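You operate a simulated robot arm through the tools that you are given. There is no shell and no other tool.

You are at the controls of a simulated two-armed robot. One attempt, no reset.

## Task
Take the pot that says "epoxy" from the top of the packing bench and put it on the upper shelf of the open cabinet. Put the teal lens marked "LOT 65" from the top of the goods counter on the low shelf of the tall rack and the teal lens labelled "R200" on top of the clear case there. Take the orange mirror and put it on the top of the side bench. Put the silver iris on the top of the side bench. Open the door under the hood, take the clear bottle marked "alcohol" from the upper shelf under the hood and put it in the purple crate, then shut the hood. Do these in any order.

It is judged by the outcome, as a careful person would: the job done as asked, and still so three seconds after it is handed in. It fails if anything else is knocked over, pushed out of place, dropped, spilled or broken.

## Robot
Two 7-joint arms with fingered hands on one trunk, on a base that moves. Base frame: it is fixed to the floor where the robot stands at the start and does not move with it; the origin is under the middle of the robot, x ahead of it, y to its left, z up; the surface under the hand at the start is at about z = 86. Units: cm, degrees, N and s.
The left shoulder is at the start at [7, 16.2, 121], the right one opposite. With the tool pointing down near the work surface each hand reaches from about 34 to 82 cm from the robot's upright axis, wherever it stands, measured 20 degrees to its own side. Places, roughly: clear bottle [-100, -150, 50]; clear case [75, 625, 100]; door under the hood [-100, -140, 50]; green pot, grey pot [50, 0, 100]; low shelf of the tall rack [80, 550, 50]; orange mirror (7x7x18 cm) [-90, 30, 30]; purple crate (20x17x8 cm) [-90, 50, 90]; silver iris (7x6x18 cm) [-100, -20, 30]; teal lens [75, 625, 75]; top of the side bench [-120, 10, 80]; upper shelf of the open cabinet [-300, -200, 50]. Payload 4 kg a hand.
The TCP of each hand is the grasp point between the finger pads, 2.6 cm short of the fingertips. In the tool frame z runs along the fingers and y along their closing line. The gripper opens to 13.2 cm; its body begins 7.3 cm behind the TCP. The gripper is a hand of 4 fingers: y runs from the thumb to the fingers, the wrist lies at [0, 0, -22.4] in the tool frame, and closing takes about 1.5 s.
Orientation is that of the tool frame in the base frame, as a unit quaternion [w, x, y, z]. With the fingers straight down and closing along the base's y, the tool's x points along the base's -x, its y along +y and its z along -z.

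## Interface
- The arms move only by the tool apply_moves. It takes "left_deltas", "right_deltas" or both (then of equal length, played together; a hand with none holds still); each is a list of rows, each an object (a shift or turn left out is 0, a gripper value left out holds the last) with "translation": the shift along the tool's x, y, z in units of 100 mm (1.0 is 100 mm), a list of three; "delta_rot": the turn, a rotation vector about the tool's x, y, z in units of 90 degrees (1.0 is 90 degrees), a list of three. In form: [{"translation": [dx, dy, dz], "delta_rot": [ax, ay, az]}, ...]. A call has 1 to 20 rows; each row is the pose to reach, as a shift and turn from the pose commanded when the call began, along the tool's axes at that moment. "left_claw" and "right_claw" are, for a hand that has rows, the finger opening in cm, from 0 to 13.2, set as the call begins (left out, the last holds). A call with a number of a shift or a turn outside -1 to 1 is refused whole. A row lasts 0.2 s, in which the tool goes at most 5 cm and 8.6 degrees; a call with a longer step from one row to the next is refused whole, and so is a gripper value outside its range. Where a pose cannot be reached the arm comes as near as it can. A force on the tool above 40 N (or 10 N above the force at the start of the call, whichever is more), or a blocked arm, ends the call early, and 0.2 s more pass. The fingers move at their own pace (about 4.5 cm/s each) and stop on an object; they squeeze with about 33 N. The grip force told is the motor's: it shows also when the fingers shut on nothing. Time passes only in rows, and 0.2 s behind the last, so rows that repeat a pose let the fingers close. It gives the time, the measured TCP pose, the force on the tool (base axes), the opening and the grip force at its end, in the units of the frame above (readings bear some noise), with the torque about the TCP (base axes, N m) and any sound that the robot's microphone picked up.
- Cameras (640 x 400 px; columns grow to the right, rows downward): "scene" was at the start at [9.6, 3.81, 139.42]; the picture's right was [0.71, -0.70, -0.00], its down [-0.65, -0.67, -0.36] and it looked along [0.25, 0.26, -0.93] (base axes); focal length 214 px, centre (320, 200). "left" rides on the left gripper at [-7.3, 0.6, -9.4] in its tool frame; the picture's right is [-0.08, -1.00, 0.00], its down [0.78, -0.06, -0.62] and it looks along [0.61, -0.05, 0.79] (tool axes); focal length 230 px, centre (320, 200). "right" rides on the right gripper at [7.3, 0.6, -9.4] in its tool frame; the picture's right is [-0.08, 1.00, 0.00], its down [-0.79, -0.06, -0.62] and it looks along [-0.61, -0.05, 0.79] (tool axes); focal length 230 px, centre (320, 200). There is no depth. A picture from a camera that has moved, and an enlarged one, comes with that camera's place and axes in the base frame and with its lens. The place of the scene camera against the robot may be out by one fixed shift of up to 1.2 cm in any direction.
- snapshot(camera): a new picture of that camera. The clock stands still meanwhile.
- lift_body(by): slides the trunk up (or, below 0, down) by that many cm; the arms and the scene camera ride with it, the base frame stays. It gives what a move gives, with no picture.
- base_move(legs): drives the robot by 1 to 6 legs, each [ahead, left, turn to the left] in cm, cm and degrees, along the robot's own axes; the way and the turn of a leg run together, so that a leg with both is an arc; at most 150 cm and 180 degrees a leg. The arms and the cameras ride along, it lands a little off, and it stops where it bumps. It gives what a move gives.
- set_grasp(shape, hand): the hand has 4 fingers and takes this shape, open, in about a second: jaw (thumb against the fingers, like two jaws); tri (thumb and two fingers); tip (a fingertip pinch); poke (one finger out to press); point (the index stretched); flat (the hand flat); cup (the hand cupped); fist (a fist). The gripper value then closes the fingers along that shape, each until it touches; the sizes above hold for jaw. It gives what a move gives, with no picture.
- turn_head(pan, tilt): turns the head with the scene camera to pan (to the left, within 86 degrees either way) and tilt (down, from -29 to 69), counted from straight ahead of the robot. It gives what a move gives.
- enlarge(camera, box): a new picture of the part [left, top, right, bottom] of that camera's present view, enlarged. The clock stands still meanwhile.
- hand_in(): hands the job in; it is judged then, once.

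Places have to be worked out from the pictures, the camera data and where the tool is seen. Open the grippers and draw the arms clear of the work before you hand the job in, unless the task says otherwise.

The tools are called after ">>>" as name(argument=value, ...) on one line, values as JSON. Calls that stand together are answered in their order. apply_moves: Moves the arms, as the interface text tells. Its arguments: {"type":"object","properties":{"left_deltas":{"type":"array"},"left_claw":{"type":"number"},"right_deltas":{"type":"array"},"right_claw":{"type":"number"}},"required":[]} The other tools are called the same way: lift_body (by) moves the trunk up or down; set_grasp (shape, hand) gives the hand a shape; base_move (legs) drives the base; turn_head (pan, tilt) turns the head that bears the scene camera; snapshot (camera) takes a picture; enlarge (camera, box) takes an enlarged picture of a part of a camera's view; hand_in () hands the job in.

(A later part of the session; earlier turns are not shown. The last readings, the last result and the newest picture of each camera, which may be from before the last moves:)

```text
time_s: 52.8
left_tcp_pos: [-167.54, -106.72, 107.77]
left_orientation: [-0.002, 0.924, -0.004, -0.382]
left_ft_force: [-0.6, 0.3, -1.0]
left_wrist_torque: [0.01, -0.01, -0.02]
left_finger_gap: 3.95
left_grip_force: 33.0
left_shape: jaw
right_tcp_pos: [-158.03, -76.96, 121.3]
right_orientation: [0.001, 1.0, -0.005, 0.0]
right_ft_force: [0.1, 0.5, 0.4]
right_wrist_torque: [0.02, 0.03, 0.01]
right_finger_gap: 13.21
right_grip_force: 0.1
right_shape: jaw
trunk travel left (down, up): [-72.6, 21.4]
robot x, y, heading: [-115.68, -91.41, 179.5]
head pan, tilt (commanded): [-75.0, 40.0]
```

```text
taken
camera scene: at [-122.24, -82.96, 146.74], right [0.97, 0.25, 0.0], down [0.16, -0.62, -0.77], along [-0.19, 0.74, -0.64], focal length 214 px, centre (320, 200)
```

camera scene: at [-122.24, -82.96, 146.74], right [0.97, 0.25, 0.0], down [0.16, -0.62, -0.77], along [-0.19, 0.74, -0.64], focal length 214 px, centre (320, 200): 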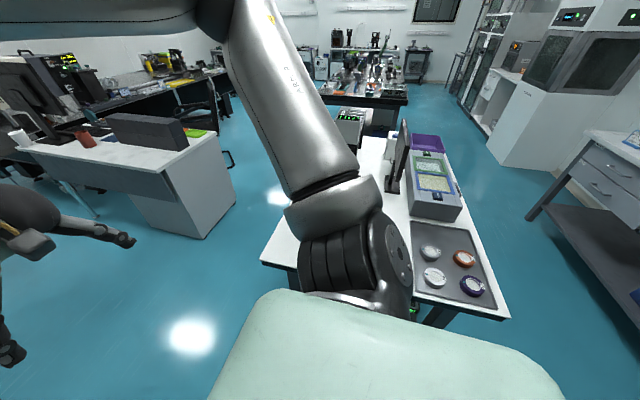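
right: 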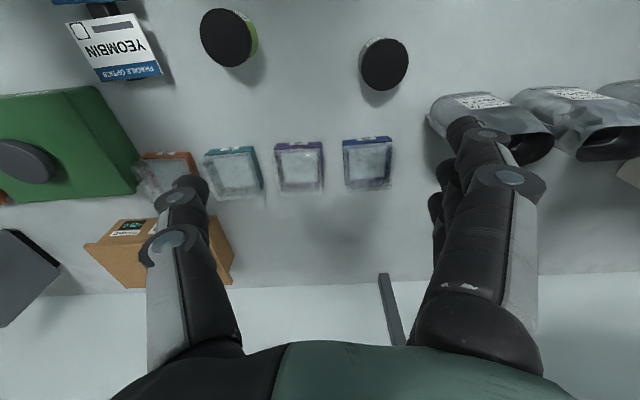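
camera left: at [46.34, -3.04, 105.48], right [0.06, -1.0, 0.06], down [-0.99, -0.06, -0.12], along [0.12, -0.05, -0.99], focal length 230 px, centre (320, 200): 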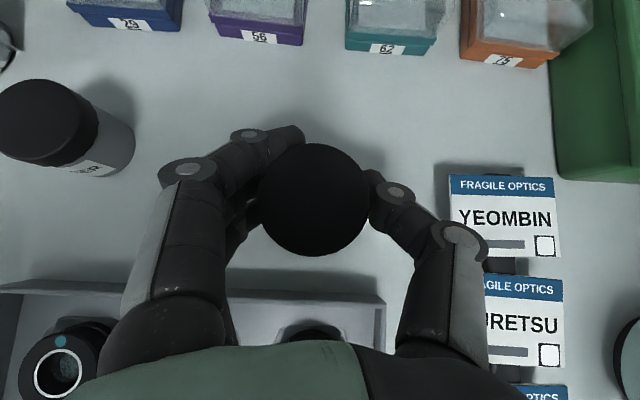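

The way west is clear. I'll drive 90 cm further and look at the cabinet beyond the drawers.

>>> base_move(legs=[[95, 0, 0]])

>>> turn_head(pan=45, tilt=35)

>>> snapshot(camera="scene")

```text
time_s: 57.8
left_tcp_pos: [-262.34, -105.01, 107.79]
left_orientation: [-0.003, 0.924, -0.007, -0.383]
left_ft_force: [0.6, -0.7, -1.3]
left_wrist_torque: [0.0, 0.0, 0.01]
left_finger_gap: 3.95
left_grip_force: 33.0
left_shape: jaw
right_tcp_pos: [-252.53, -75.35, 121.3]
right_orientation: [0.001, 1.0, -0.009, 0.002]
right_ft_force: [-0.1, 0.1, 0.1]
right_wrist_torque: [0.01, -0.02, -0.03]
right_finger_gap: 13.2
right_grip_force: 0.2
right_shape: jaw
trunk travel left (down, up): [-72.6, 21.4]
robot x, y, heading: [-210.46, -89.91, 179.2]
head pan, tilt (commanded): [-75.0, 40.0]
```

```text
time_s: 59.8
left_tcp_pos: [-262.24, -104.96, 107.76]
left_orientation: [-0.003, 0.924, -0.007, -0.382]
left_ft_force: [-0.4, -1.1, -1.2]
left_wrist_torque: [0.01, 0.05, -0.02]
left_finger_gap: 3.96
left_grip_force: 33.4
left_shape: jaw
right_tcp_pos: [-252.61, -75.3, 121.29]
right_orientation: [0.0, 1.0, -0.008, 0.001]
right_ft_force: [0.3, 1.1, -0.9]
right_wrist_torque: [0.01, 0.0, -0.01]
right_finger_gap: 13.19
right_grip_force: 0.1
right_shape: jaw
trunk travel left (down, up): [-72.6, 21.4]
robot x, y, heading: [-210.44, -89.83, 178.9]
head pan, tilt (commanded): [45.0, 35.0]
```

```text
taken
camera scene: at [-221.09, -95.96, 147.49], right [-0.69, 0.72, 0.0], down [0.41, 0.4, -0.82], along [-0.59, -0.57, -0.57], focal length 214 px, centre (320, 200)
```

scene: 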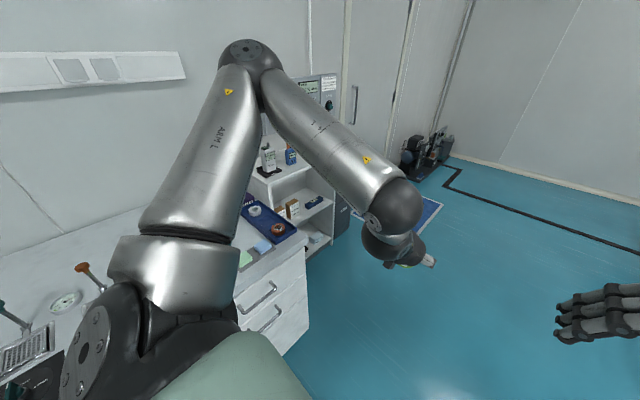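

The open cabinet with shelves is visible just past the drawers and faces +y. I'll drive past it, then turn left to face it.

>>> base_move(legs=[[85, -10, 0]])

>>> turn_head(pan=75, tilt=40)

>>> snapshot(camera="scene")

```text
time_s: 64.3
left_tcp_pos: [-347.27, -93.31, 107.83]
left_orientation: [-0.003, 0.924, -0.008, -0.383]
left_ft_force: [-0.2, 0.1, 0.0]
left_wrist_torque: [-0.01, -0.01, -0.02]
left_finger_gap: 3.96
left_grip_force: 33.2
left_shape: jaw
right_tcp_pos: [-337.55, -63.63, 121.31]
right_orientation: [0.0, 1.0, -0.009, 0.0]
right_ft_force: [-1.3, 0.6, -1.2]
right_wrist_torque: [0.02, 0.02, 0.01]
right_finger_gap: 13.19
right_grip_force: 0.0
right_shape: jaw
trunk travel left (down, up): [-72.6, 21.4]
robot x, y, heading: [-295.45, -77.95, 179.2]
head pan, tilt (commanded): [45.0, 35.0]
```

```text
time_s: 65.3
left_tcp_pos: [-347.31, -93.18, 107.76]
left_orientation: [-0.003, 0.924, -0.007, -0.383]
left_ft_force: [-0.7, 0.1, -0.8]
left_wrist_torque: [0.01, -0.01, 0.05]
left_finger_gap: 3.95
left_grip_force: 32.8
left_shape: jaw
right_tcp_pos: [-337.49, -63.51, 121.42]
right_orientation: [0.0, 1.0, -0.01, 0.0]
right_ft_force: [-0.7, 0.0, 0.8]
right_wrist_torque: [-0.02, 0.02, -0.04]
right_finger_gap: 13.15
right_grip_force: 0.1
right_shape: jaw
trunk travel left (down, up): [-72.6, 21.4]
robot x, y, heading: [-295.25, -77.82, 179.0]
head pan, tilt (commanded): [75.0, 40.0]
```

```text
taken
camera scene: at [-302.07, -86.32, 146.74], right [-0.96, 0.28, 0.0], down [0.18, 0.62, -0.77], along [-0.21, -0.74, -0.64], focal length 214 px, centre (320, 200)
```

scene: 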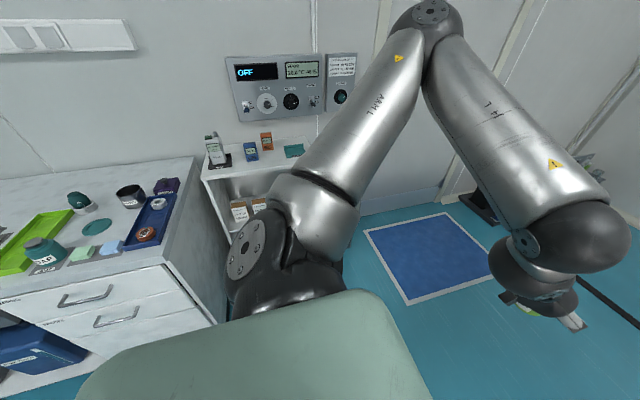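

The left arm blocks the view, so I'll turn the robot left to face the cabinet.

>>> base_move(legs=[[0, 0, 91]])

>>> turn_head(pan=0, tilt=40)

>>> snapshot(camera="scene")

>>> snapshot(camera="left")

```text
time_s: 69.6
left_tcp_pos: [-277.94, -129.32, 107.8]
left_orientation: [0.274, 0.645, 0.662, -0.267]
left_ft_force: [0.3, 0.2, -0.5]
left_wrist_torque: [-0.01, 0.0, 0.04]
left_finger_gap: 3.93
left_grip_force: 32.7
left_shape: jaw
right_tcp_pos: [-308.0, -121.02, 121.36]
right_orientation: [0.0, 0.698, 0.716, 0.001]
right_ft_force: [0.8, 0.2, -0.5]
right_wrist_torque: [0.01, 0.03, -0.04]
right_finger_gap: 13.2
right_grip_force: 0.0
right_shape: jaw
trunk travel left (down, up): [-72.6, 21.4]
robot x, y, heading: [-295.34, -77.98, -88.5]
head pan, tilt (commanded): [75.0, 40.0]
```

```text
time_s: 71.0
left_tcp_pos: [-277.85, -129.31, 107.79]
left_orientation: [0.273, 0.645, 0.662, -0.266]
left_ft_force: [0.2, -0.1, -0.7]
left_wrist_torque: [0.01, -0.02, 0.02]
left_finger_gap: 3.89
left_grip_force: 32.3
left_shape: jaw
right_tcp_pos: [-307.97, -120.79, 121.37]
right_orientation: [-0.001, 0.698, 0.717, 0.001]
right_ft_force: [0.3, 0.2, 0.8]
right_wrist_torque: [-0.01, -0.02, 0.0]
right_finger_gap: 13.18
right_grip_force: 0.0
right_shape: jaw
trunk travel left (down, up): [-72.6, 21.4]
robot x, y, heading: [-295.41, -78.13, -88.3]
head pan, tilt (commanded): [0.0, 40.0]
```

```text
taken
camera scene: at [-294.33, -91.78, 146.73], right [-1.0, -0.03, 0.0], down [-0.02, 0.64, -0.77], along [0.02, -0.77, -0.64], focal length 214 px, centre (320, 200)
```

scene: 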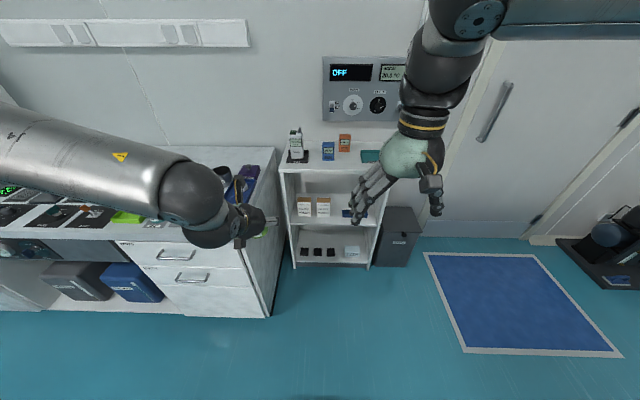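

```text
taken
camera left: at [-277.34, -127.76, 119.64], right [-1.0, -0.08, 0.06], down [-0.09, 0.99, -0.12], along [-0.04, -0.12, -0.99], focal length 230 px, centre (320, 200)
```

left: 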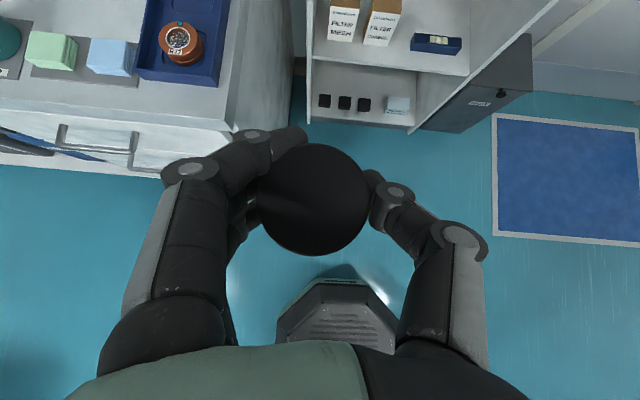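

The cabinet is directly ahead with an upper and a lower open shelf. I'll enlarge it to measure.

>>> enlarge(camera="scene", box=[260, 110, 420, 280])

>>> enlarge(camera="left", box=[280, 0, 560, 140])

```text
2.35 times, centred on (340, 195) of scene
camera zoom: at [-294.33, -91.78, 146.73], right [-1.0, -0.03, 0.0], down [-0.02, 0.64, -0.77], along [0.02, -0.77, -0.64], focal length 505 px, centre (273, 212)
```

zoom: 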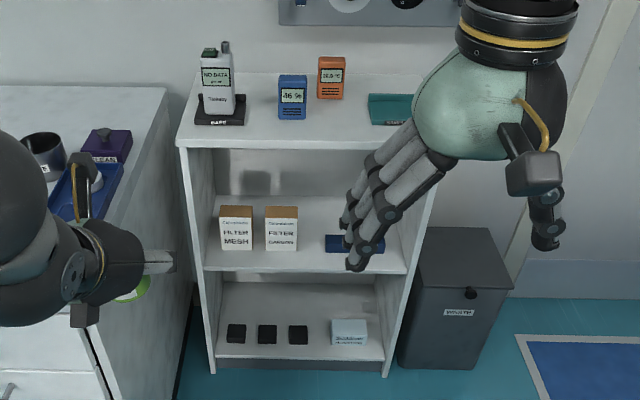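

```text
2.29 times, centred on (420, 70) of left
camera zoom: at [-277.34, -127.76, 119.64], right [-1.0, -0.08, 0.06], down [-0.09, 0.99, -0.12], along [-0.04, -0.12, -0.99], focal length 526 px, centre (91, 497)
```

zoom: 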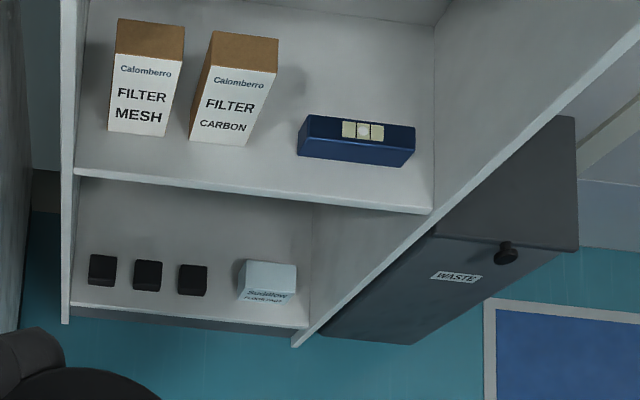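

Shelf geometry: the upper shelf surface is at z≈55, its front edge at y≈-179.5, and it runs x -275 to -324. There is free space behind the low blue box, around x -312, y -198. I'll tuck the right hand up and aside and shift the base so the target is at the left arm's front.

>>> apply_moves(right_deltas=[{"translation": [0.1, -0.25, -0.33]}, {"translation": [0.2, -0.5, -0.66]}, {"translation": [0.3, -0.8, -1.0]}])

>>> apply_moves(right_deltas=[{"translation": [0.1, -0.25, -0.33]}, {"translation": [0.2, -0.5, -0.66]}, {"translation": [0.3, -0.8, -1.0]}])

>>> base_move(legs=[[20, -35, -1.5]])

>>> snapshot(camera="scene")

>>> snapshot(camera="left")

```text
time_s: 71.8
left_tcp_pos: [-277.9, -129.35, 107.81]
left_orientation: [0.274, 0.644, 0.662, -0.267]
left_ft_force: [0.1, -0.6, 0.0]
left_wrist_torque: [0.04, -0.01, 0.02]
left_finger_gap: 3.95
left_grip_force: 32.8
left_shape: jaw
right_tcp_pos: [-315.84, -118.2, 131.02]
right_orientation: [0.0, 0.698, 0.716, 0.0]
right_ft_force: [-0.8, 0.5, -0.3]
right_wrist_torque: [0.0, -0.05, -0.01]
right_finger_gap: 13.2
right_grip_force: 0.0
right_shape: jaw
right hand out of reach, approached as far as the arm can: row 3
trunk travel left (down, up): [-72.6, 21.4]
robot x, y, heading: [-295.09, -77.92, -88.5]
head pan, tilt (commanded): [0.0, 40.0]
```

```text
time_s: 72.7
left_tcp_pos: [-278.0, -129.4, 107.73]
left_orientation: [0.273, 0.645, 0.662, -0.266]
left_ft_force: [-0.3, -0.4, -0.6]
left_wrist_torque: [0.01, -0.02, 0.0]
left_finger_gap: 3.94
left_grip_force: 32.8
left_shape: jaw
right_tcp_pos: [-319.34, -123.13, 133.13]
right_orientation: [0.0, 0.697, 0.717, 0.001]
right_ft_force: [-0.4, -0.3, 0.4]
right_wrist_torque: [0.03, -0.02, -0.01]
right_finger_gap: 13.19
right_grip_force: 0.0
right_shape: jaw
right hand out of reach, approached as far as the arm can: row 1, 2, 3
trunk travel left (down, up): [-72.6, 21.4]
robot x, y, heading: [-295.59, -77.64, -88.5]
head pan, tilt (commanded): [0.0, 40.0]
```

```text
time_s: 75.2
left_tcp_pos: [-314.55, -149.91, 107.82]
left_orientation: [0.27, 0.656, 0.651, -0.272]
left_ft_force: [0.2, -1.3, -0.4]
left_wrist_torque: [-0.03, -0.01, -0.03]
left_finger_gap: 3.91
left_grip_force: 32.9
left_shape: jaw
right_tcp_pos: [-355.9, -142.24, 133.1]
right_orientation: [0.0, 0.709, 0.705, 0.0]
right_ft_force: [-0.1, -0.3, 0.2]
right_wrist_torque: [0.02, 0.0, -0.01]
right_finger_gap: 13.2
right_grip_force: 0.1
right_shape: jaw
trunk travel left (down, up): [-72.6, 21.4]
robot x, y, heading: [-330.55, -98.34, -90.5]
head pan, tilt (commanded): [0.0, 40.0]
```

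```text
taken
camera scene: at [-329.87, -111.89, 146.74], right [-1.0, 0.01, 0.0], down [0.0, 0.64, -0.77], along [-0.01, -0.77, -0.64], focal length 214 px, centre (320, 200)
```

scene: 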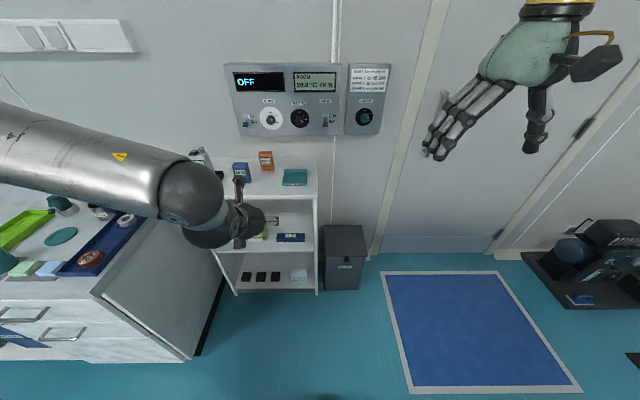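

```text
taken
camera left: at [-314.08, -148.44, 119.65], right [-1.0, -0.05, 0.06], down [-0.06, 0.99, -0.12], along [-0.05, -0.12, -0.99], focal length 230 px, centre (320, 200)
```

left: 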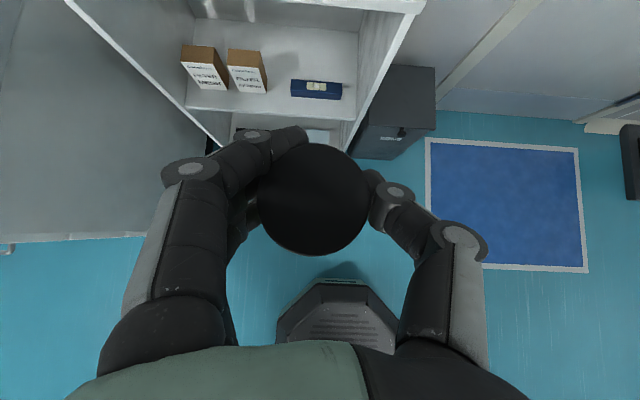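

Clear below. I'll lower the trunk 43 cm so the pot is at z≈65, between the shelf (55) and the cabinet top (≈88), while still in front of the cabinet.

>>> lift_body(by=-25)

>>> lift_body(by=-18)

>>> turn_head(pan=10, tilt=30)

>>> snapshot(camera="scene")

>>> snapshot(camera="left")

```text
time_s: 77.8
left_tcp_pos: [-314.73, -149.97, 82.87]
left_orientation: [0.27, 0.655, 0.651, -0.271]
left_ft_force: [-0.3, 1.1, -0.5]
left_wrist_torque: [0.01, -0.04, 0.03]
left_finger_gap: 3.95
left_grip_force: 32.7
left_shape: jaw
right_tcp_pos: [-356.09, -142.29, 108.12]
right_orientation: [-0.001, 0.71, 0.704, 0.001]
right_ft_force: [0.0, 0.4, -0.1]
right_wrist_torque: [-0.02, -0.01, 0.02]
right_finger_gap: 13.18
right_grip_force: 0.2
right_shape: jaw
trunk travel left (down, up): [-47.6, 46.4]
robot x, y, heading: [-330.46, -98.35, -90.4]
head pan, tilt (commanded): [0.0, 40.0]
```

```text
time_s: 79.8
left_tcp_pos: [-314.77, -149.99, 64.88]
left_orientation: [0.27, 0.655, 0.652, -0.271]
left_ft_force: [-0.6, 0.3, -0.8]
left_wrist_torque: [-0.03, -0.01, 0.0]
left_finger_gap: 3.96
left_grip_force: 33.1
left_shape: jaw
right_tcp_pos: [-356.1, -142.4, 90.2]
right_orientation: [-0.001, 0.71, 0.704, 0.0]
right_ft_force: [-0.2, 0.2, 0.1]
right_wrist_torque: [0.0, 0.01, -0.01]
right_finger_gap: 13.18
right_grip_force: 0.2
right_shape: jaw
trunk travel left (down, up): [-29.6, 64.4]
robot x, y, heading: [-330.87, -98.33, -90.6]
head pan, tilt (commanded): [0.0, 40.0]
```

```text
time_s: 80.5
left_tcp_pos: [-314.74, -150.02, 64.72]
left_orientation: [0.269, 0.655, 0.652, -0.271]
left_ft_force: [-0.1, -0.4, -0.8]
left_wrist_torque: [-0.03, 0.01, -0.02]
left_finger_gap: 3.92
left_grip_force: 33.4
left_shape: jaw
right_tcp_pos: [-356.22, -142.35, 90.14]
right_orientation: [-0.001, 0.709, 0.705, 0.0]
right_ft_force: [-0.3, -0.1, 0.1]
right_wrist_torque: [-0.02, -0.02, -0.01]
right_finger_gap: 13.19
right_grip_force: 0.0
right_shape: jaw
trunk travel left (down, up): [-29.6, 64.4]
robot x, y, heading: [-330.17, -98.35, -90.3]
head pan, tilt (commanded): [10.0, 30.0]
```

```text
taken
camera scene: at [-328.42, -112.36, 105.26], right [-0.99, -0.17, 0.0], down [-0.08, 0.49, -0.87], along [0.14, -0.85, -0.5], focal length 214 px, centre (320, 200)
```

scene: 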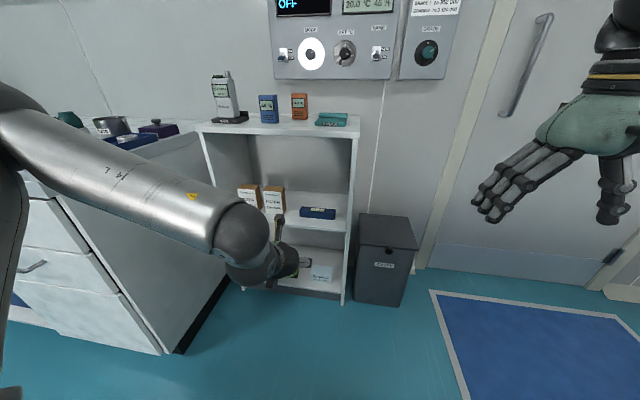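

```text
taken
camera left: at [-314.17, -148.47, 76.64], right [-1.0, -0.05, 0.06], down [-0.06, 0.99, -0.12], along [-0.05, -0.12, -0.99], focal length 230 px, centre (320, 200)
```

left: 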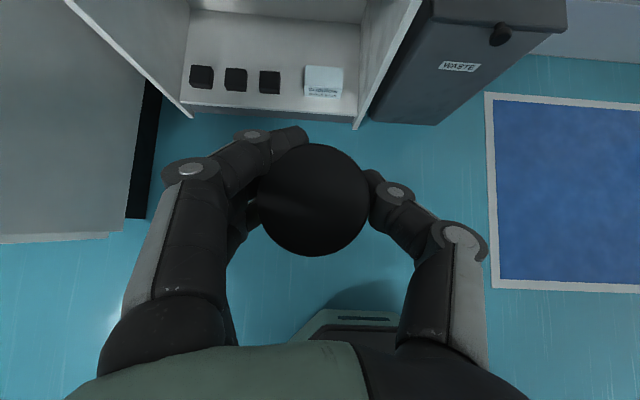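

The wrist is at shelf level and the cabinet opening is free. I'll enlarge the cabinet from this lower viewpoint to refine the shelf height.

>>> enlarge(camera="scene", box=[190, 90, 370, 310])

```text
1.82 times, centred on (280, 200) of scene
camera zoom: at [-328.42, -112.36, 105.26], right [-0.99, -0.17, 0.0], down [-0.08, 0.49, -0.87], along [0.14, -0.85, -0.5], focal length 390 px, centre (393, 200)
```

zoom: 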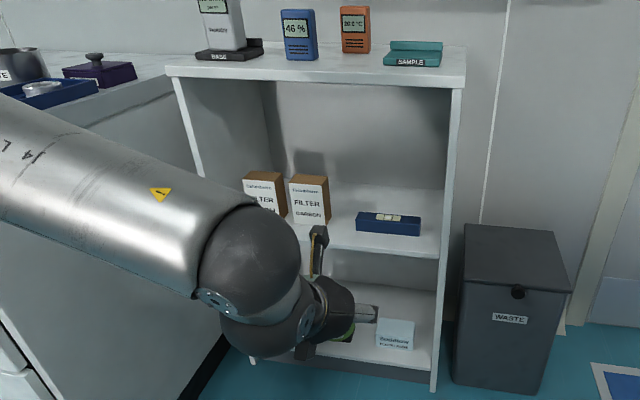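

The shelf is confirmed at z≈54.7 and the cabinet top's underside at ≈88.8. I'll drive forward 30 cm so the hand enters the opening, then check.

>>> base_move(legs=[[20, 0, 0]])

>>> base_move(legs=[[11, 0, 0]])

>>> snapshot(camera="left")

>>> snapshot(camera="scene")

```text
time_s: 82.1
left_tcp_pos: [-315.05, -170.39, 64.88]
left_orientation: [0.269, 0.657, 0.651, -0.271]
left_ft_force: [0.5, 0.4, -0.8]
left_wrist_torque: [0.03, 0.01, -0.03]
left_finger_gap: 3.93
left_grip_force: 33.3
left_shape: jaw
right_tcp_pos: [-356.37, -162.57, 90.09]
right_orientation: [-0.001, 0.71, 0.704, 0.001]
right_ft_force: [0.0, 0.4, 0.1]
right_wrist_torque: [0.02, 0.01, 0.01]
right_finger_gap: 13.17
right_grip_force: 0.1
right_shape: jaw
trunk travel left (down, up): [-29.6, 64.4]
robot x, y, heading: [-330.68, -118.61, -90.4]
head pan, tilt (commanded): [10.0, 30.0]
```

```text
time_s: 83.3
left_tcp_pos: [-315.1, -181.2, 64.65]
left_orientation: [0.269, 0.657, 0.65, -0.271]
left_ft_force: [-0.4, 0.3, -1.2]
left_wrist_torque: [0.0, 0.01, -0.05]
left_finger_gap: 3.94
left_grip_force: 32.6
left_shape: jaw
right_tcp_pos: [-356.57, -173.57, 90.13]
right_orientation: [-0.001, 0.711, 0.703, 0.001]
right_ft_force: [0.1, 0.5, -0.9]
right_wrist_torque: [0.01, -0.01, 0.0]
right_finger_gap: 13.2
right_grip_force: 0.1
right_shape: jaw
trunk travel left (down, up): [-29.6, 64.4]
robot x, y, heading: [-330.43, -129.54, -90.5]
head pan, tilt (commanded): [10.0, 30.0]
```

```text
taken
camera left: at [-314.56, -179.72, 76.58], right [-1.0, -0.05, 0.06], down [-0.05, 0.99, -0.12], along [-0.05, -0.12, -0.99], focal length 230 px, centre (320, 200)
```

left: 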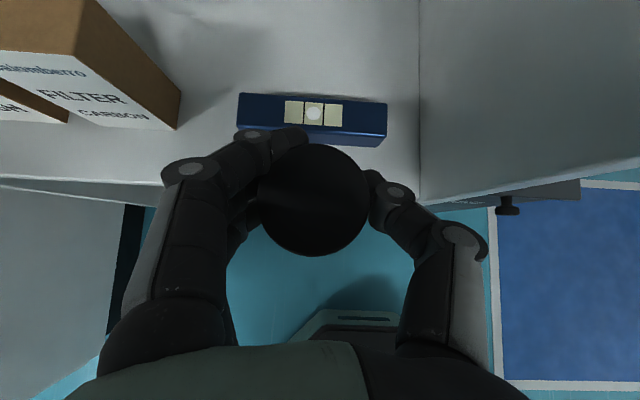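

```text
taken
camera scene: at [-328.72, -143.61, 105.25], right [-0.99, -0.16, 0.0], down [-0.08, 0.49, -0.87], along [0.14, -0.85, -0.5], focal length 214 px, centre (320, 200)
```

scene: 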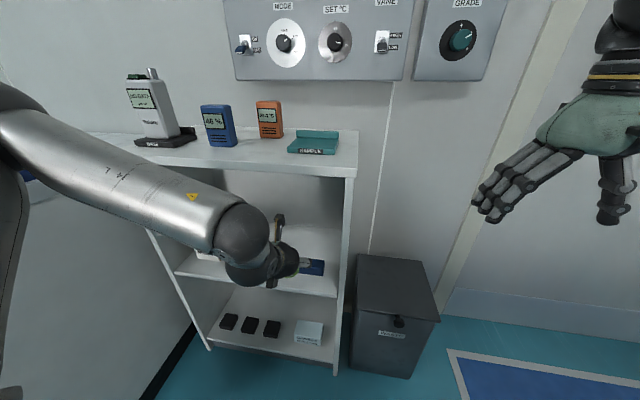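

The forearm slopes up to the left and would come close to the cabinet's top edge if I only extended. I'll back up 12 cm, raise the hand relative to a lower trunk so the forearm lies flatter, and then extend in.

>>> base_move(legs=[[-13, 0, 0]])

>>> apply_moves(left_deltas=[{"translation": [-0.2, 0, -0.2]}, {"translation": [-0.4, 0, -0.4]}, {"translation": [-0.6, 0, -0.6]}, {"translation": [-0.71, 0, -0.71]}])

>>> lift_body(by=-12)

>>> snapshot(camera="scene")

```text
time_s: 84.5
left_tcp_pos: [-315.05, -168.61, 64.83]
left_orientation: [0.269, 0.657, 0.649, -0.273]
left_ft_force: [-0.7, 0.4, -1.1]
left_wrist_torque: [0.02, -0.02, 0.0]
left_finger_gap: 3.92
left_grip_force: 32.6
left_shape: jaw
right_tcp_pos: [-356.4, -160.68, 90.18]
right_orientation: [0.0, 0.711, 0.703, 0.0]
right_ft_force: [-0.4, 0.1, 0.8]
right_wrist_torque: [-0.06, 0.0, 0.0]
right_finger_gap: 13.18
right_grip_force: 0.0
right_shape: jaw
trunk travel left (down, up): [-29.6, 64.4]
robot x, y, heading: [-330.81, -116.62, -90.5]
head pan, tilt (commanded): [10.0, 30.0]
```

```text
time_s: 85.5
left_tcp_pos: [-314.98, -168.53, 74.76]
left_orientation: [0.268, 0.657, 0.65, -0.272]
left_ft_force: [0.0, -0.5, -0.4]
left_wrist_torque: [0.03, 0.02, 0.02]
left_finger_gap: 3.91
left_grip_force: 32.8
left_shape: jaw
right_tcp_pos: [-356.52, -160.68, 90.18]
right_orientation: [0.0, 0.711, 0.704, 0.001]
right_ft_force: [-0.2, 0.2, -0.2]
right_wrist_torque: [0.0, 0.07, 0.03]
right_finger_gap: 13.2
right_grip_force: 0.1
right_shape: jaw
trunk travel left (down, up): [-29.6, 64.4]
robot x, y, heading: [-330.95, -116.87, -90.9]
head pan, tilt (commanded): [10.0, 30.0]
```

```text
time_s: 87.0
left_tcp_pos: [-314.98, -168.54, 62.9]
left_orientation: [0.27, 0.656, 0.651, -0.272]
left_ft_force: [-0.6, -0.4, -0.5]
left_wrist_torque: [0.01, -0.03, -0.01]
left_finger_gap: 3.93
left_grip_force: 32.8
left_shape: jaw
right_tcp_pos: [-356.52, -160.73, 78.14]
right_orientation: [-0.001, 0.711, 0.704, 0.001]
right_ft_force: [0.1, -0.2, 0.7]
right_wrist_torque: [0.03, -0.02, 0.02]
right_finger_gap: 13.18
right_grip_force: 0.1
right_shape: jaw
trunk travel left (down, up): [-17.6, 76.4]
robot x, y, heading: [-330.61, -116.96, -90.7]
head pan, tilt (commanded): [10.0, 30.0]
```

```text
taken
camera scene: at [-328.62, -130.85, 93.28], right [-0.99, -0.16, 0.0], down [-0.08, 0.49, -0.87], along [0.14, -0.85, -0.5], focal length 214 px, centre (320, 200)
```

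scene: 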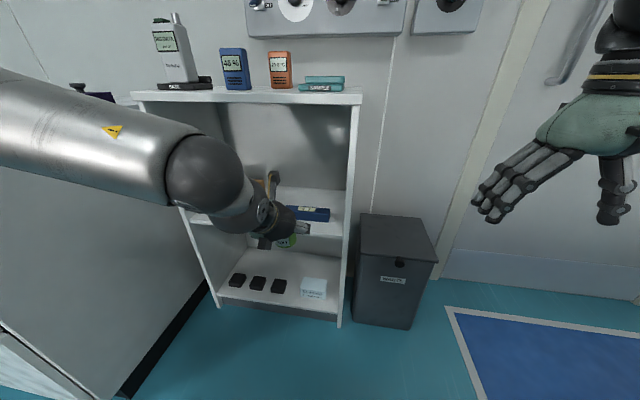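

The forearm now lies nearly level. I'll extend forward into the cabinet in steps, watching forces and the hand camera.

>>> apply_moves(left_deltas=[{"translation": [-0.18, 0.02, 0.18]}, {"translation": [-0.35, 0.05, 0.35]}, {"translation": [-0.53, 0.08, 0.53]}, {"translation": [-0.707, 0.1, 0.707]}])

>>> apply_moves(left_deltas=[{"translation": [-0.18, 0.02, 0.18]}, {"translation": [-0.35, 0.05, 0.35]}, {"translation": [-0.53, 0.08, 0.53]}, {"translation": [-0.707, 0.1, 0.707]}])

>>> snapshot(camera="left")

>>> snapshot(camera="scene")

```text
time_s: 88.0
left_tcp_pos: [-313.95, -178.7, 62.75]
left_orientation: [0.268, 0.657, 0.65, -0.272]
left_ft_force: [0.7, -0.5, -1.3]
left_wrist_torque: [0.02, 0.0, 0.01]
left_finger_gap: 3.91
left_grip_force: 33.4
left_shape: jaw
right_tcp_pos: [-356.35, -160.8, 78.15]
right_orientation: [0.0, 0.711, 0.703, 0.001]
right_ft_force: [0.6, 0.3, -0.8]
right_wrist_torque: [0.01, -0.02, -0.03]
right_finger_gap: 13.18
right_grip_force: 0.0
right_shape: jaw
trunk travel left (down, up): [-17.6, 76.4]
robot x, y, heading: [-331.05, -116.43, -90.7]
head pan, tilt (commanded): [10.0, 30.0]
```

```text
time_s: 89.0
left_tcp_pos: [-312.87, -188.51, 62.88]
left_orientation: [0.268, 0.657, 0.65, -0.272]
left_ft_force: [-0.3, 0.3, 0.1]
left_wrist_torque: [0.01, 0.01, -0.01]
left_finger_gap: 3.91
left_grip_force: 33.1
left_shape: jaw
right_tcp_pos: [-356.44, -160.79, 78.0]
right_orientation: [0.0, 0.711, 0.703, 0.0]
right_ft_force: [-0.3, -0.4, 0.3]
right_wrist_torque: [0.0, 0.05, 0.04]
right_finger_gap: 13.19
right_grip_force: 0.1
right_shape: jaw
trunk travel left (down, up): [-17.6, 76.4]
robot x, y, heading: [-330.61, -116.39, -90.7]
head pan, tilt (commanded): [10.0, 30.0]
```

```text
taken
camera left: at [-312.42, -187.04, 74.8], right [-1.0, -0.04, 0.06], down [-0.05, 0.99, -0.12], along [-0.05, -0.12, -0.99], focal length 230 px, centre (320, 200)
```

left: 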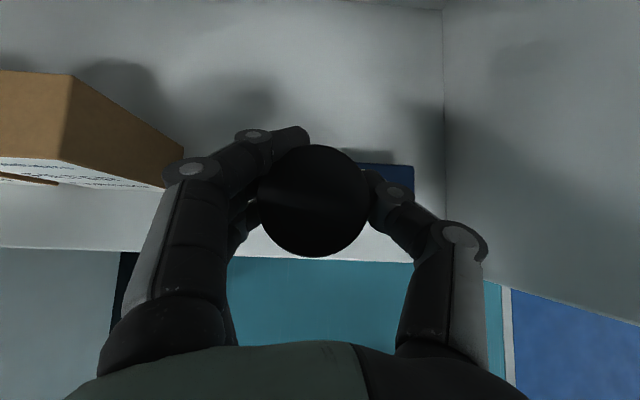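

```text
taken
camera scene: at [-328.61, -130.9, 93.26], right [-0.99, -0.16, 0.0], down [-0.08, 0.49, -0.87], along [0.14, -0.85, -0.5], focal length 214 px, centre (320, 200)
```

scene: 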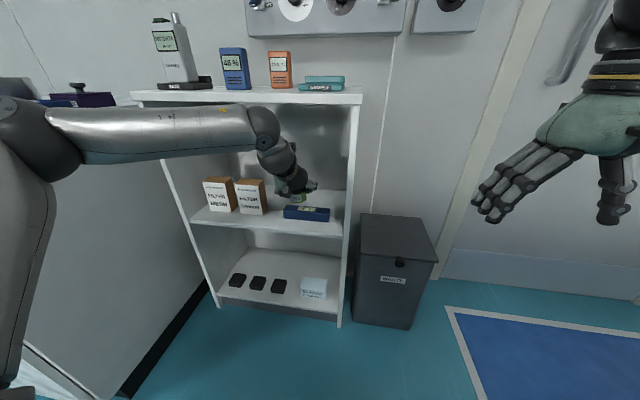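

All clear: the wrist passes under the top and the pot is over the blue box line. I'll extend 10 cm more to y≈-198.5 and check.

>>> apply_moves(left_deltas=[{"translation": [-0.18, 0.0, 0.18]}, {"translation": [-0.35, 0.0, 0.35]}, {"translation": [-0.53, 0.0, 0.53]}, {"translation": [-0.7, 0.0, 0.7]}])

>>> snapshot(camera="left")

>>> enlarge(camera="scene", box=[180, 80, 370, 240])

```text
time_s: 90.0
left_tcp_pos: [-313.11, -190.99, 62.84]
left_orientation: [0.269, 0.657, 0.65, -0.272]
left_ft_force: [0.2, 0.7, -0.9]
left_wrist_torque: [-0.01, -0.01, 0.03]
left_finger_gap: 3.93
left_grip_force: 32.5
left_shape: jaw
left hand out of reach, approached as far as the arm can: row 2, 3, 4
right_tcp_pos: [-356.44, -160.75, 78.15]
right_orientation: [-0.001, 0.711, 0.703, 0.001]
right_ft_force: [-0.2, 0.1, -0.1]
right_wrist_torque: [0.01, 0.01, -0.02]
right_finger_gap: 13.19
right_grip_force: 0.1
right_shape: jaw
trunk travel left (down, up): [-17.6, 76.4]
robot x, y, heading: [-330.34, -116.61, -90.6]
head pan, tilt (commanded): [10.0, 30.0]
```

```text
taken
camera left: at [-312.5, -189.44, 74.74], right [-1.0, -0.04, 0.06], down [-0.05, 0.99, -0.12], along [-0.05, -0.12, -0.99], focal length 230 px, centre (320, 200)
```

left: 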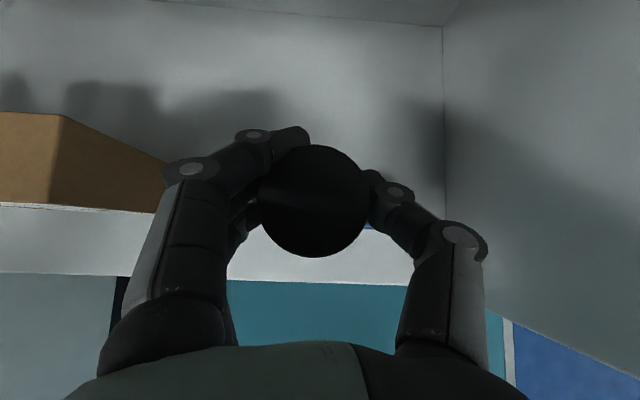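

```text
2.50 times, centred on (275, 160) of scene
camera zoom: at [-328.62, -130.87, 93.27], right [-0.99, -0.16, 0.0], down [-0.08, 0.49, -0.87], along [0.14, -0.85, -0.5], focal length 536 px, centre (432, 300)
```

zoom: 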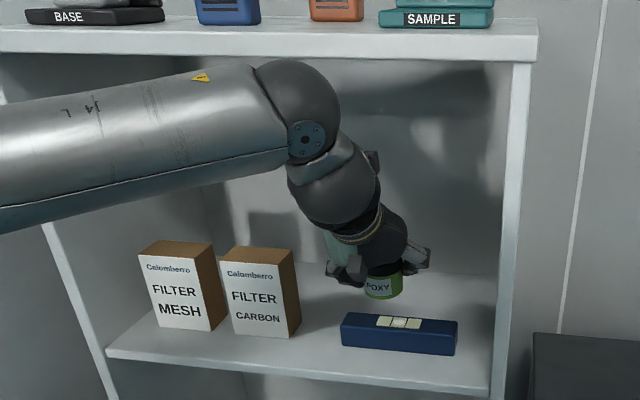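

Comparing near and far pictures, the shelf surface is actually at z≈50 (front edge y≈-184, blue box y -190 to -194, top ≈52.7, cabinet top underside ≈87.8). I'll lower the trunk 4.3 cm, drive forward 9 cm to pass over the blue box, then look again.

>>> lift_body(by=-4.3)

>>> base_move(legs=[[9, 0, 0]])

>>> snapshot(camera="left")

>>> snapshot(camera="scene")

```text
time_s: 90.9
left_tcp_pos: [-313.06, -190.94, 58.58]
left_orientation: [0.269, 0.657, 0.65, -0.273]
left_ft_force: [0.1, 0.1, -0.9]
left_wrist_torque: [-0.01, -0.02, 0.0]
left_finger_gap: 3.89
left_grip_force: 33.0
left_shape: jaw
right_tcp_pos: [-356.51, -160.84, 73.89]
right_orientation: [0.0, 0.711, 0.703, 0.001]
right_ft_force: [-1.2, 0.6, -0.4]
right_wrist_torque: [-0.04, -0.01, 0.02]
right_finger_gap: 13.19
right_grip_force: 0.0
right_shape: jaw
trunk travel left (down, up): [-13.3, 80.7]
robot x, y, heading: [-330.91, -116.38, -90.7]
head pan, tilt (commanded): [10.0, 30.0]
```

```text
time_s: 92.0
left_tcp_pos: [-313.25, -199.8, 58.55]
left_orientation: [0.269, 0.657, 0.65, -0.271]
left_ft_force: [0.1, 0.9, -0.8]
left_wrist_torque: [-0.02, -0.01, 0.0]
left_finger_gap: 3.9
left_grip_force: 32.6
left_shape: jaw
right_tcp_pos: [-356.47, -169.65, 73.72]
right_orientation: [-0.001, 0.711, 0.703, 0.001]
right_ft_force: [-0.1, 0.7, -0.7]
right_wrist_torque: [-0.04, -0.01, -0.05]
right_finger_gap: 13.18
right_grip_force: 0.1
right_shape: jaw
trunk travel left (down, up): [-13.3, 80.7]
robot x, y, heading: [-331.18, -125.28, -90.5]
head pan, tilt (commanded): [10.0, 30.0]
```

```text
taken
camera left: at [-312.63, -198.3, 70.38], right [-1.0, -0.04, 0.06], down [-0.05, 0.99, -0.12], along [-0.05, -0.12, -0.99], focal length 230 px, centre (320, 200)
```

left: 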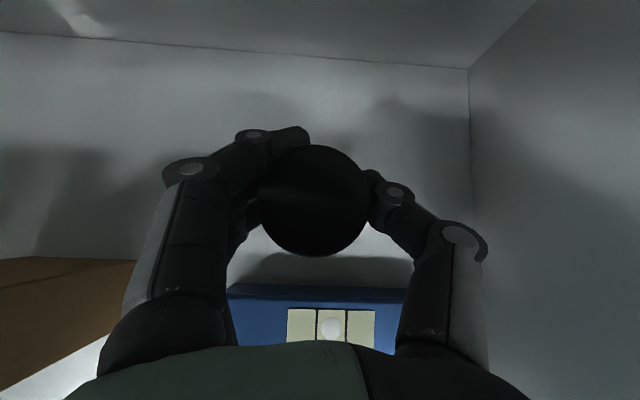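

```text
taken
camera scene: at [-328.73, -139.75, 88.95], right [-0.99, -0.16, 0.0], down [-0.08, 0.49, -0.87], along [0.14, -0.85, -0.5], focal length 214 px, centre (320, 200)
```

scene: 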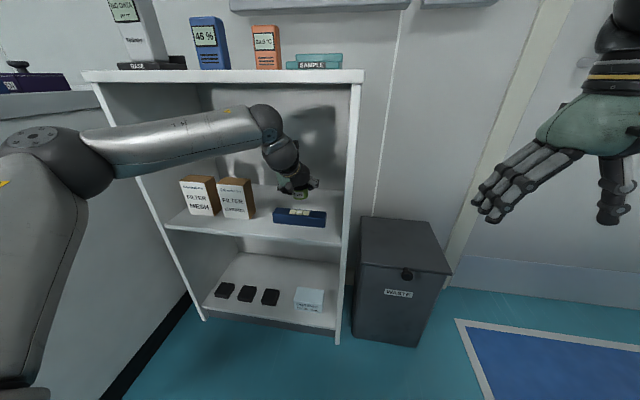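

The pot is past the blue box with free shelf under it. I'll lower the trunk gently until contact.

>>> lift_body(by=-3.6)

>>> lift_body(by=-0.8)

>>> enlarge(camera="scene", box=[160, 70, 360, 250])

```text
time_s: 92.8
left_tcp_pos: [-313.32, -199.75, 55.02]
left_orientation: [0.269, 0.656, 0.651, -0.27]
left_ft_force: [-0.5, 0.5, -0.3]
left_wrist_torque: [0.0, 0.02, 0.0]
left_finger_gap: 3.89
left_grip_force: 33.4
left_shape: jaw
right_tcp_pos: [-356.45, -169.7, 70.23]
right_orientation: [-0.001, 0.712, 0.703, 0.001]
right_ft_force: [0.1, -0.2, 0.8]
right_wrist_torque: [0.0, -0.02, 0.03]
right_finger_gap: 13.21
right_grip_force: 0.0
right_shape: jaw
trunk travel left (down, up): [-9.7, 84.3]
robot x, y, heading: [-330.42, -125.63, -90.6]
head pan, tilt (commanded): [10.0, 30.0]
```

```text
time_s: 93.4
left_tcp_pos: [-313.17, -199.78, 54.2]
left_orientation: [0.268, 0.658, 0.65, -0.272]
left_ft_force: [-0.7, 0.1, 0.4]
left_wrist_torque: [0.0, 0.0, -0.01]
left_finger_gap: 3.88
left_grip_force: 32.9
left_shape: jaw
right_tcp_pos: [-356.48, -169.43, 69.42]
right_orientation: [-0.001, 0.712, 0.702, 0.001]
right_ft_force: [-0.7, -0.3, -0.2]
right_wrist_torque: [0.02, 0.01, 0.02]
right_finger_gap: 13.19
right_grip_force: 0.0
right_shape: jaw
trunk travel left (down, up): [-8.9, 85.1]
robot x, y, heading: [-330.55, -125.5, -90.7]
head pan, tilt (commanded): [10.0, 30.0]
```

```text
2.22 times, centred on (260, 160) of scene
camera zoom: at [-328.73, -139.69, 84.57], right [-0.99, -0.16, 0.0], down [-0.08, 0.49, -0.87], along [0.14, -0.85, -0.5], focal length 477 px, centre (453, 289)
```

zoom: 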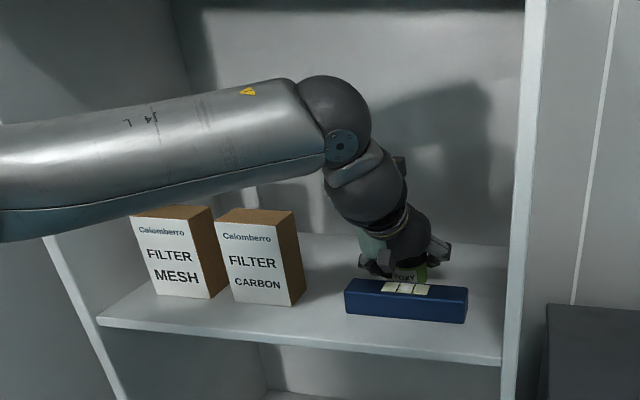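

No contact yet at z 54.2. I'll continue in small steps.

>>> lift_body(by=-0.6)

>>> lift_body(by=-0.4)

```text
time_s: 93.9
left_tcp_pos: [-313.32, -199.75, 53.89]
left_orientation: [0.27, 0.656, 0.65, -0.273]
left_ft_force: [-0.9, -2.4, 10.7]
left_wrist_torque: [0.15, -0.05, 0.0]
left_finger_gap: 3.92
left_grip_force: 33.3
left_shape: jaw
right_tcp_pos: [-356.53, -169.45, 68.86]
right_orientation: [0.0, 0.711, 0.703, -0.001]
right_ft_force: [-1.0, 0.7, 0.5]
right_wrist_torque: [-0.04, 0.02, 0.02]
right_finger_gap: 13.18
right_grip_force: 0.2
right_shape: jaw
trunk travel left (down, up): [-8.3, 85.7]
robot x, y, heading: [-330.92, -125.29, -90.7]
head pan, tilt (commanded): [10.0, 30.0]
```

```text
time_s: 94.5
left_tcp_pos: [-313.29, -199.74, 53.75]
left_orientation: [0.272, 0.655, 0.65, -0.274]
left_ft_force: [0.8, -7.6, 25.3]
left_wrist_torque: [0.01, -0.6, -0.18]
left_finger_gap: 3.92
left_grip_force: 33.1
left_shape: jaw
right_tcp_pos: [-356.51, -169.49, 68.6]
right_orientation: [0.0, 0.711, 0.703, -0.001]
right_ft_force: [0.1, 0.3, -0.1]
right_wrist_torque: [-0.01, 0.02, 0.0]
right_finger_gap: 13.21
right_grip_force: 0.1
right_shape: jaw
trunk travel left (down, up): [-7.9, 86.1]
robot x, y, heading: [-330.61, -125.82, -90.5]
head pan, tilt (commanded): [10.0, 30.0]
```

Contact is made, with 25 N upward. I'll ease up 0.5 cm, then open the fingers to release the pot.

>>> lift_body(by=0.5)

>>> apply_moves(left_deltas=[{"translation": [0, 0, 0]}, {"translation": [0, 0, 0]}, {"translation": [0, 0, 0]}, {"translation": [0, 0, 0]}, {"translation": [0, 0, 0]}, {"translation": [0, 0, 0]}], left_claw=9)

>>> snapshot(camera="left")

```text
time_s: 95.0
left_tcp_pos: [-313.33, -199.56, 53.76]
left_orientation: [0.268, 0.658, 0.649, -0.272]
left_ft_force: [-0.8, -1.5, 15.4]
left_wrist_torque: [0.12, -0.38, -0.02]
left_finger_gap: 3.92
left_grip_force: 32.5
left_shape: jaw
right_tcp_pos: [-356.64, -169.38, 68.97]
right_orientation: [0.0, 0.711, 0.703, 0.0]
right_ft_force: [0.6, 0.2, -0.2]
right_wrist_torque: [0.01, 0.02, -0.01]
right_finger_gap: 13.21
right_grip_force: 0.1
right_shape: jaw
trunk travel left (down, up): [-8.4, 85.6]
robot x, y, heading: [-330.61, -125.45, -90.7]
head pan, tilt (commanded): [10.0, 30.0]
```

```text
time_s: 96.4
left_tcp_pos: [-313.24, -199.74, 53.89]
left_orientation: [0.269, 0.657, 0.649, -0.273]
left_ft_force: [-3.6, 0.1, 11.2]
left_wrist_torque: [0.02, -0.35, 0.04]
left_finger_gap: 8.66
left_grip_force: 0.1
left_shape: jaw
right_tcp_pos: [-356.62, -169.49, 69.08]
right_orientation: [0.0, 0.712, 0.702, 0.0]
right_ft_force: [0.2, 0.0, 0.4]
right_wrist_torque: [0.03, -0.03, -0.05]
right_finger_gap: 13.17
right_grip_force: 0.1
right_shape: jaw
trunk travel left (down, up): [-8.4, 85.6]
robot x, y, heading: [-330.62, -125.53, -90.7]
head pan, tilt (commanded): [10.0, 30.0]
```

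```text
taken
camera left: at [-312.67, -198.18, 65.67], right [-1.0, -0.04, 0.05], down [-0.05, 0.99, -0.12], along [-0.05, -0.12, -0.99], focal length 230 px, centre (320, 200)
```

left: 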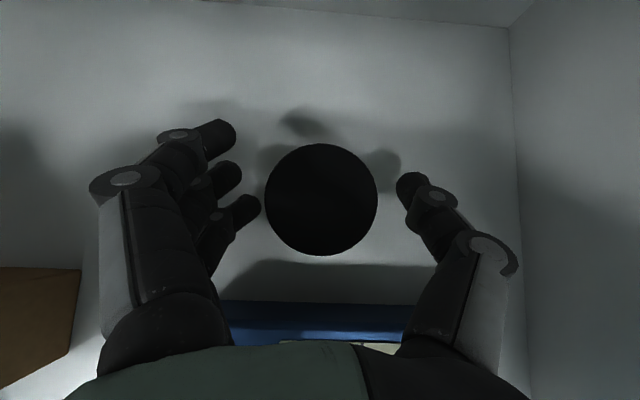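

The pot stands free on the shelf. I'll raise 4.3 cm to clear the blue box and drive straight back.

>>> lift_body(by=4.3)

>>> base_move(legs=[[-12, 0, 0]])

>>> snapshot(camera="left")

>>> base_move(legs=[[-25, 0, 0]])

>>> snapshot(camera="scene")

```text
time_s: 97.2
left_tcp_pos: [-313.24, -199.85, 57.91]
left_orientation: [0.268, 0.658, 0.65, -0.271]
left_ft_force: [-1.6, 0.3, 0.0]
left_wrist_torque: [0.03, 0.01, 0.04]
left_finger_gap: 8.96
left_grip_force: 0.1
left_shape: jaw
right_tcp_pos: [-356.55, -169.69, 73.16]
right_orientation: [-0.001, 0.711, 0.703, 0.001]
right_ft_force: [0.7, -0.3, -0.2]
right_wrist_torque: [-0.03, -0.01, 0.03]
right_finger_gap: 13.18
right_grip_force: 0.0
right_shape: jaw
trunk travel left (down, up): [-12.7, 81.3]
robot x, y, heading: [-330.79, -125.84, -90.7]
head pan, tilt (commanded): [10.0, 30.0]
```

```text
time_s: 98.5
left_tcp_pos: [-312.96, -187.82, 58.1]
left_orientation: [0.27, 0.656, 0.65, -0.272]
left_ft_force: [-0.6, -0.5, 0.0]
left_wrist_torque: [0.01, -0.01, 0.02]
left_finger_gap: 8.97
left_grip_force: 0.0
left_shape: jaw
right_tcp_pos: [-356.28, -157.64, 73.28]
right_orientation: [0.0, 0.711, 0.703, 0.0]
right_ft_force: [0.0, 0.3, 0.2]
right_wrist_torque: [0.0, -0.01, -0.01]
right_finger_gap: 13.17
right_grip_force: 0.0
right_shape: jaw
trunk travel left (down, up): [-12.7, 81.3]
robot x, y, heading: [-330.57, -113.37, -90.4]
head pan, tilt (commanded): [10.0, 30.0]
```

```text
taken
camera left: at [-312.42, -186.17, 69.9], right [-1.0, -0.04, 0.06], down [-0.05, 0.99, -0.12], along [-0.05, -0.12, -0.99], focal length 230 px, centre (320, 200)
```

left: 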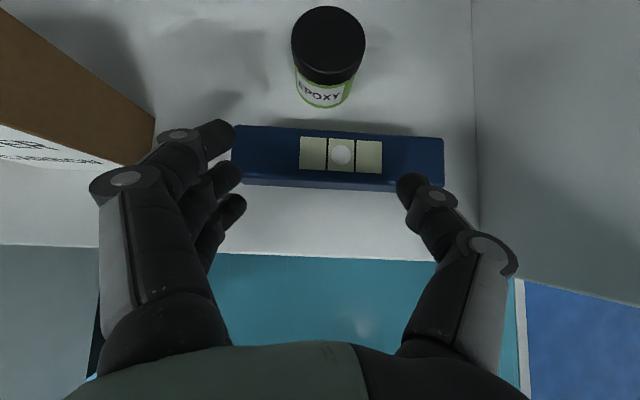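

```text
time_s: 100.3
left_tcp_pos: [-312.62, -162.48, 58.03]
left_orientation: [0.269, 0.656, 0.651, -0.271]
left_ft_force: [0.2, -0.3, -0.1]
left_wrist_torque: [-0.01, 0.0, 0.0]
left_finger_gap: 8.95
left_grip_force: 0.0
left_shape: jaw
right_tcp_pos: [-356.08, -132.37, 73.17]
right_orientation: [-0.001, 0.71, 0.704, 0.0]
right_ft_force: [-0.2, 1.2, -0.1]
right_wrist_torque: [-0.04, -0.01, -0.02]
right_finger_gap: 13.18
right_grip_force: 0.0
right_shape: jaw
trunk travel left (down, up): [-12.7, 81.3]
robot x, y, heading: [-329.99, -88.34, -90.5]
head pan, tilt (commanded): [10.0, 30.0]
```

```text
taken
camera scene: at [-328.29, -102.4, 88.38], right [-0.99, -0.16, 0.0], down [-0.08, 0.49, -0.87], along [0.14, -0.85, -0.5], focal length 214 px, centre (320, 200)
```

scene: 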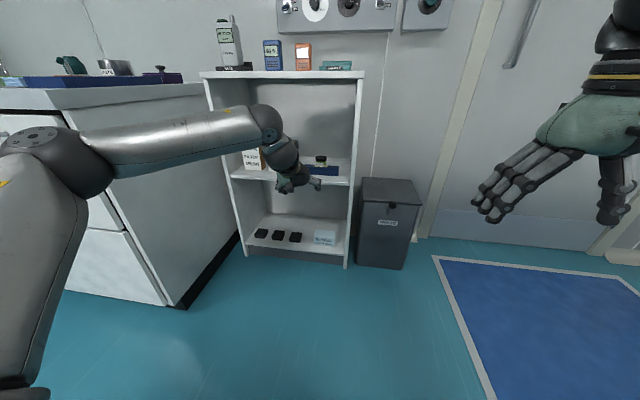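

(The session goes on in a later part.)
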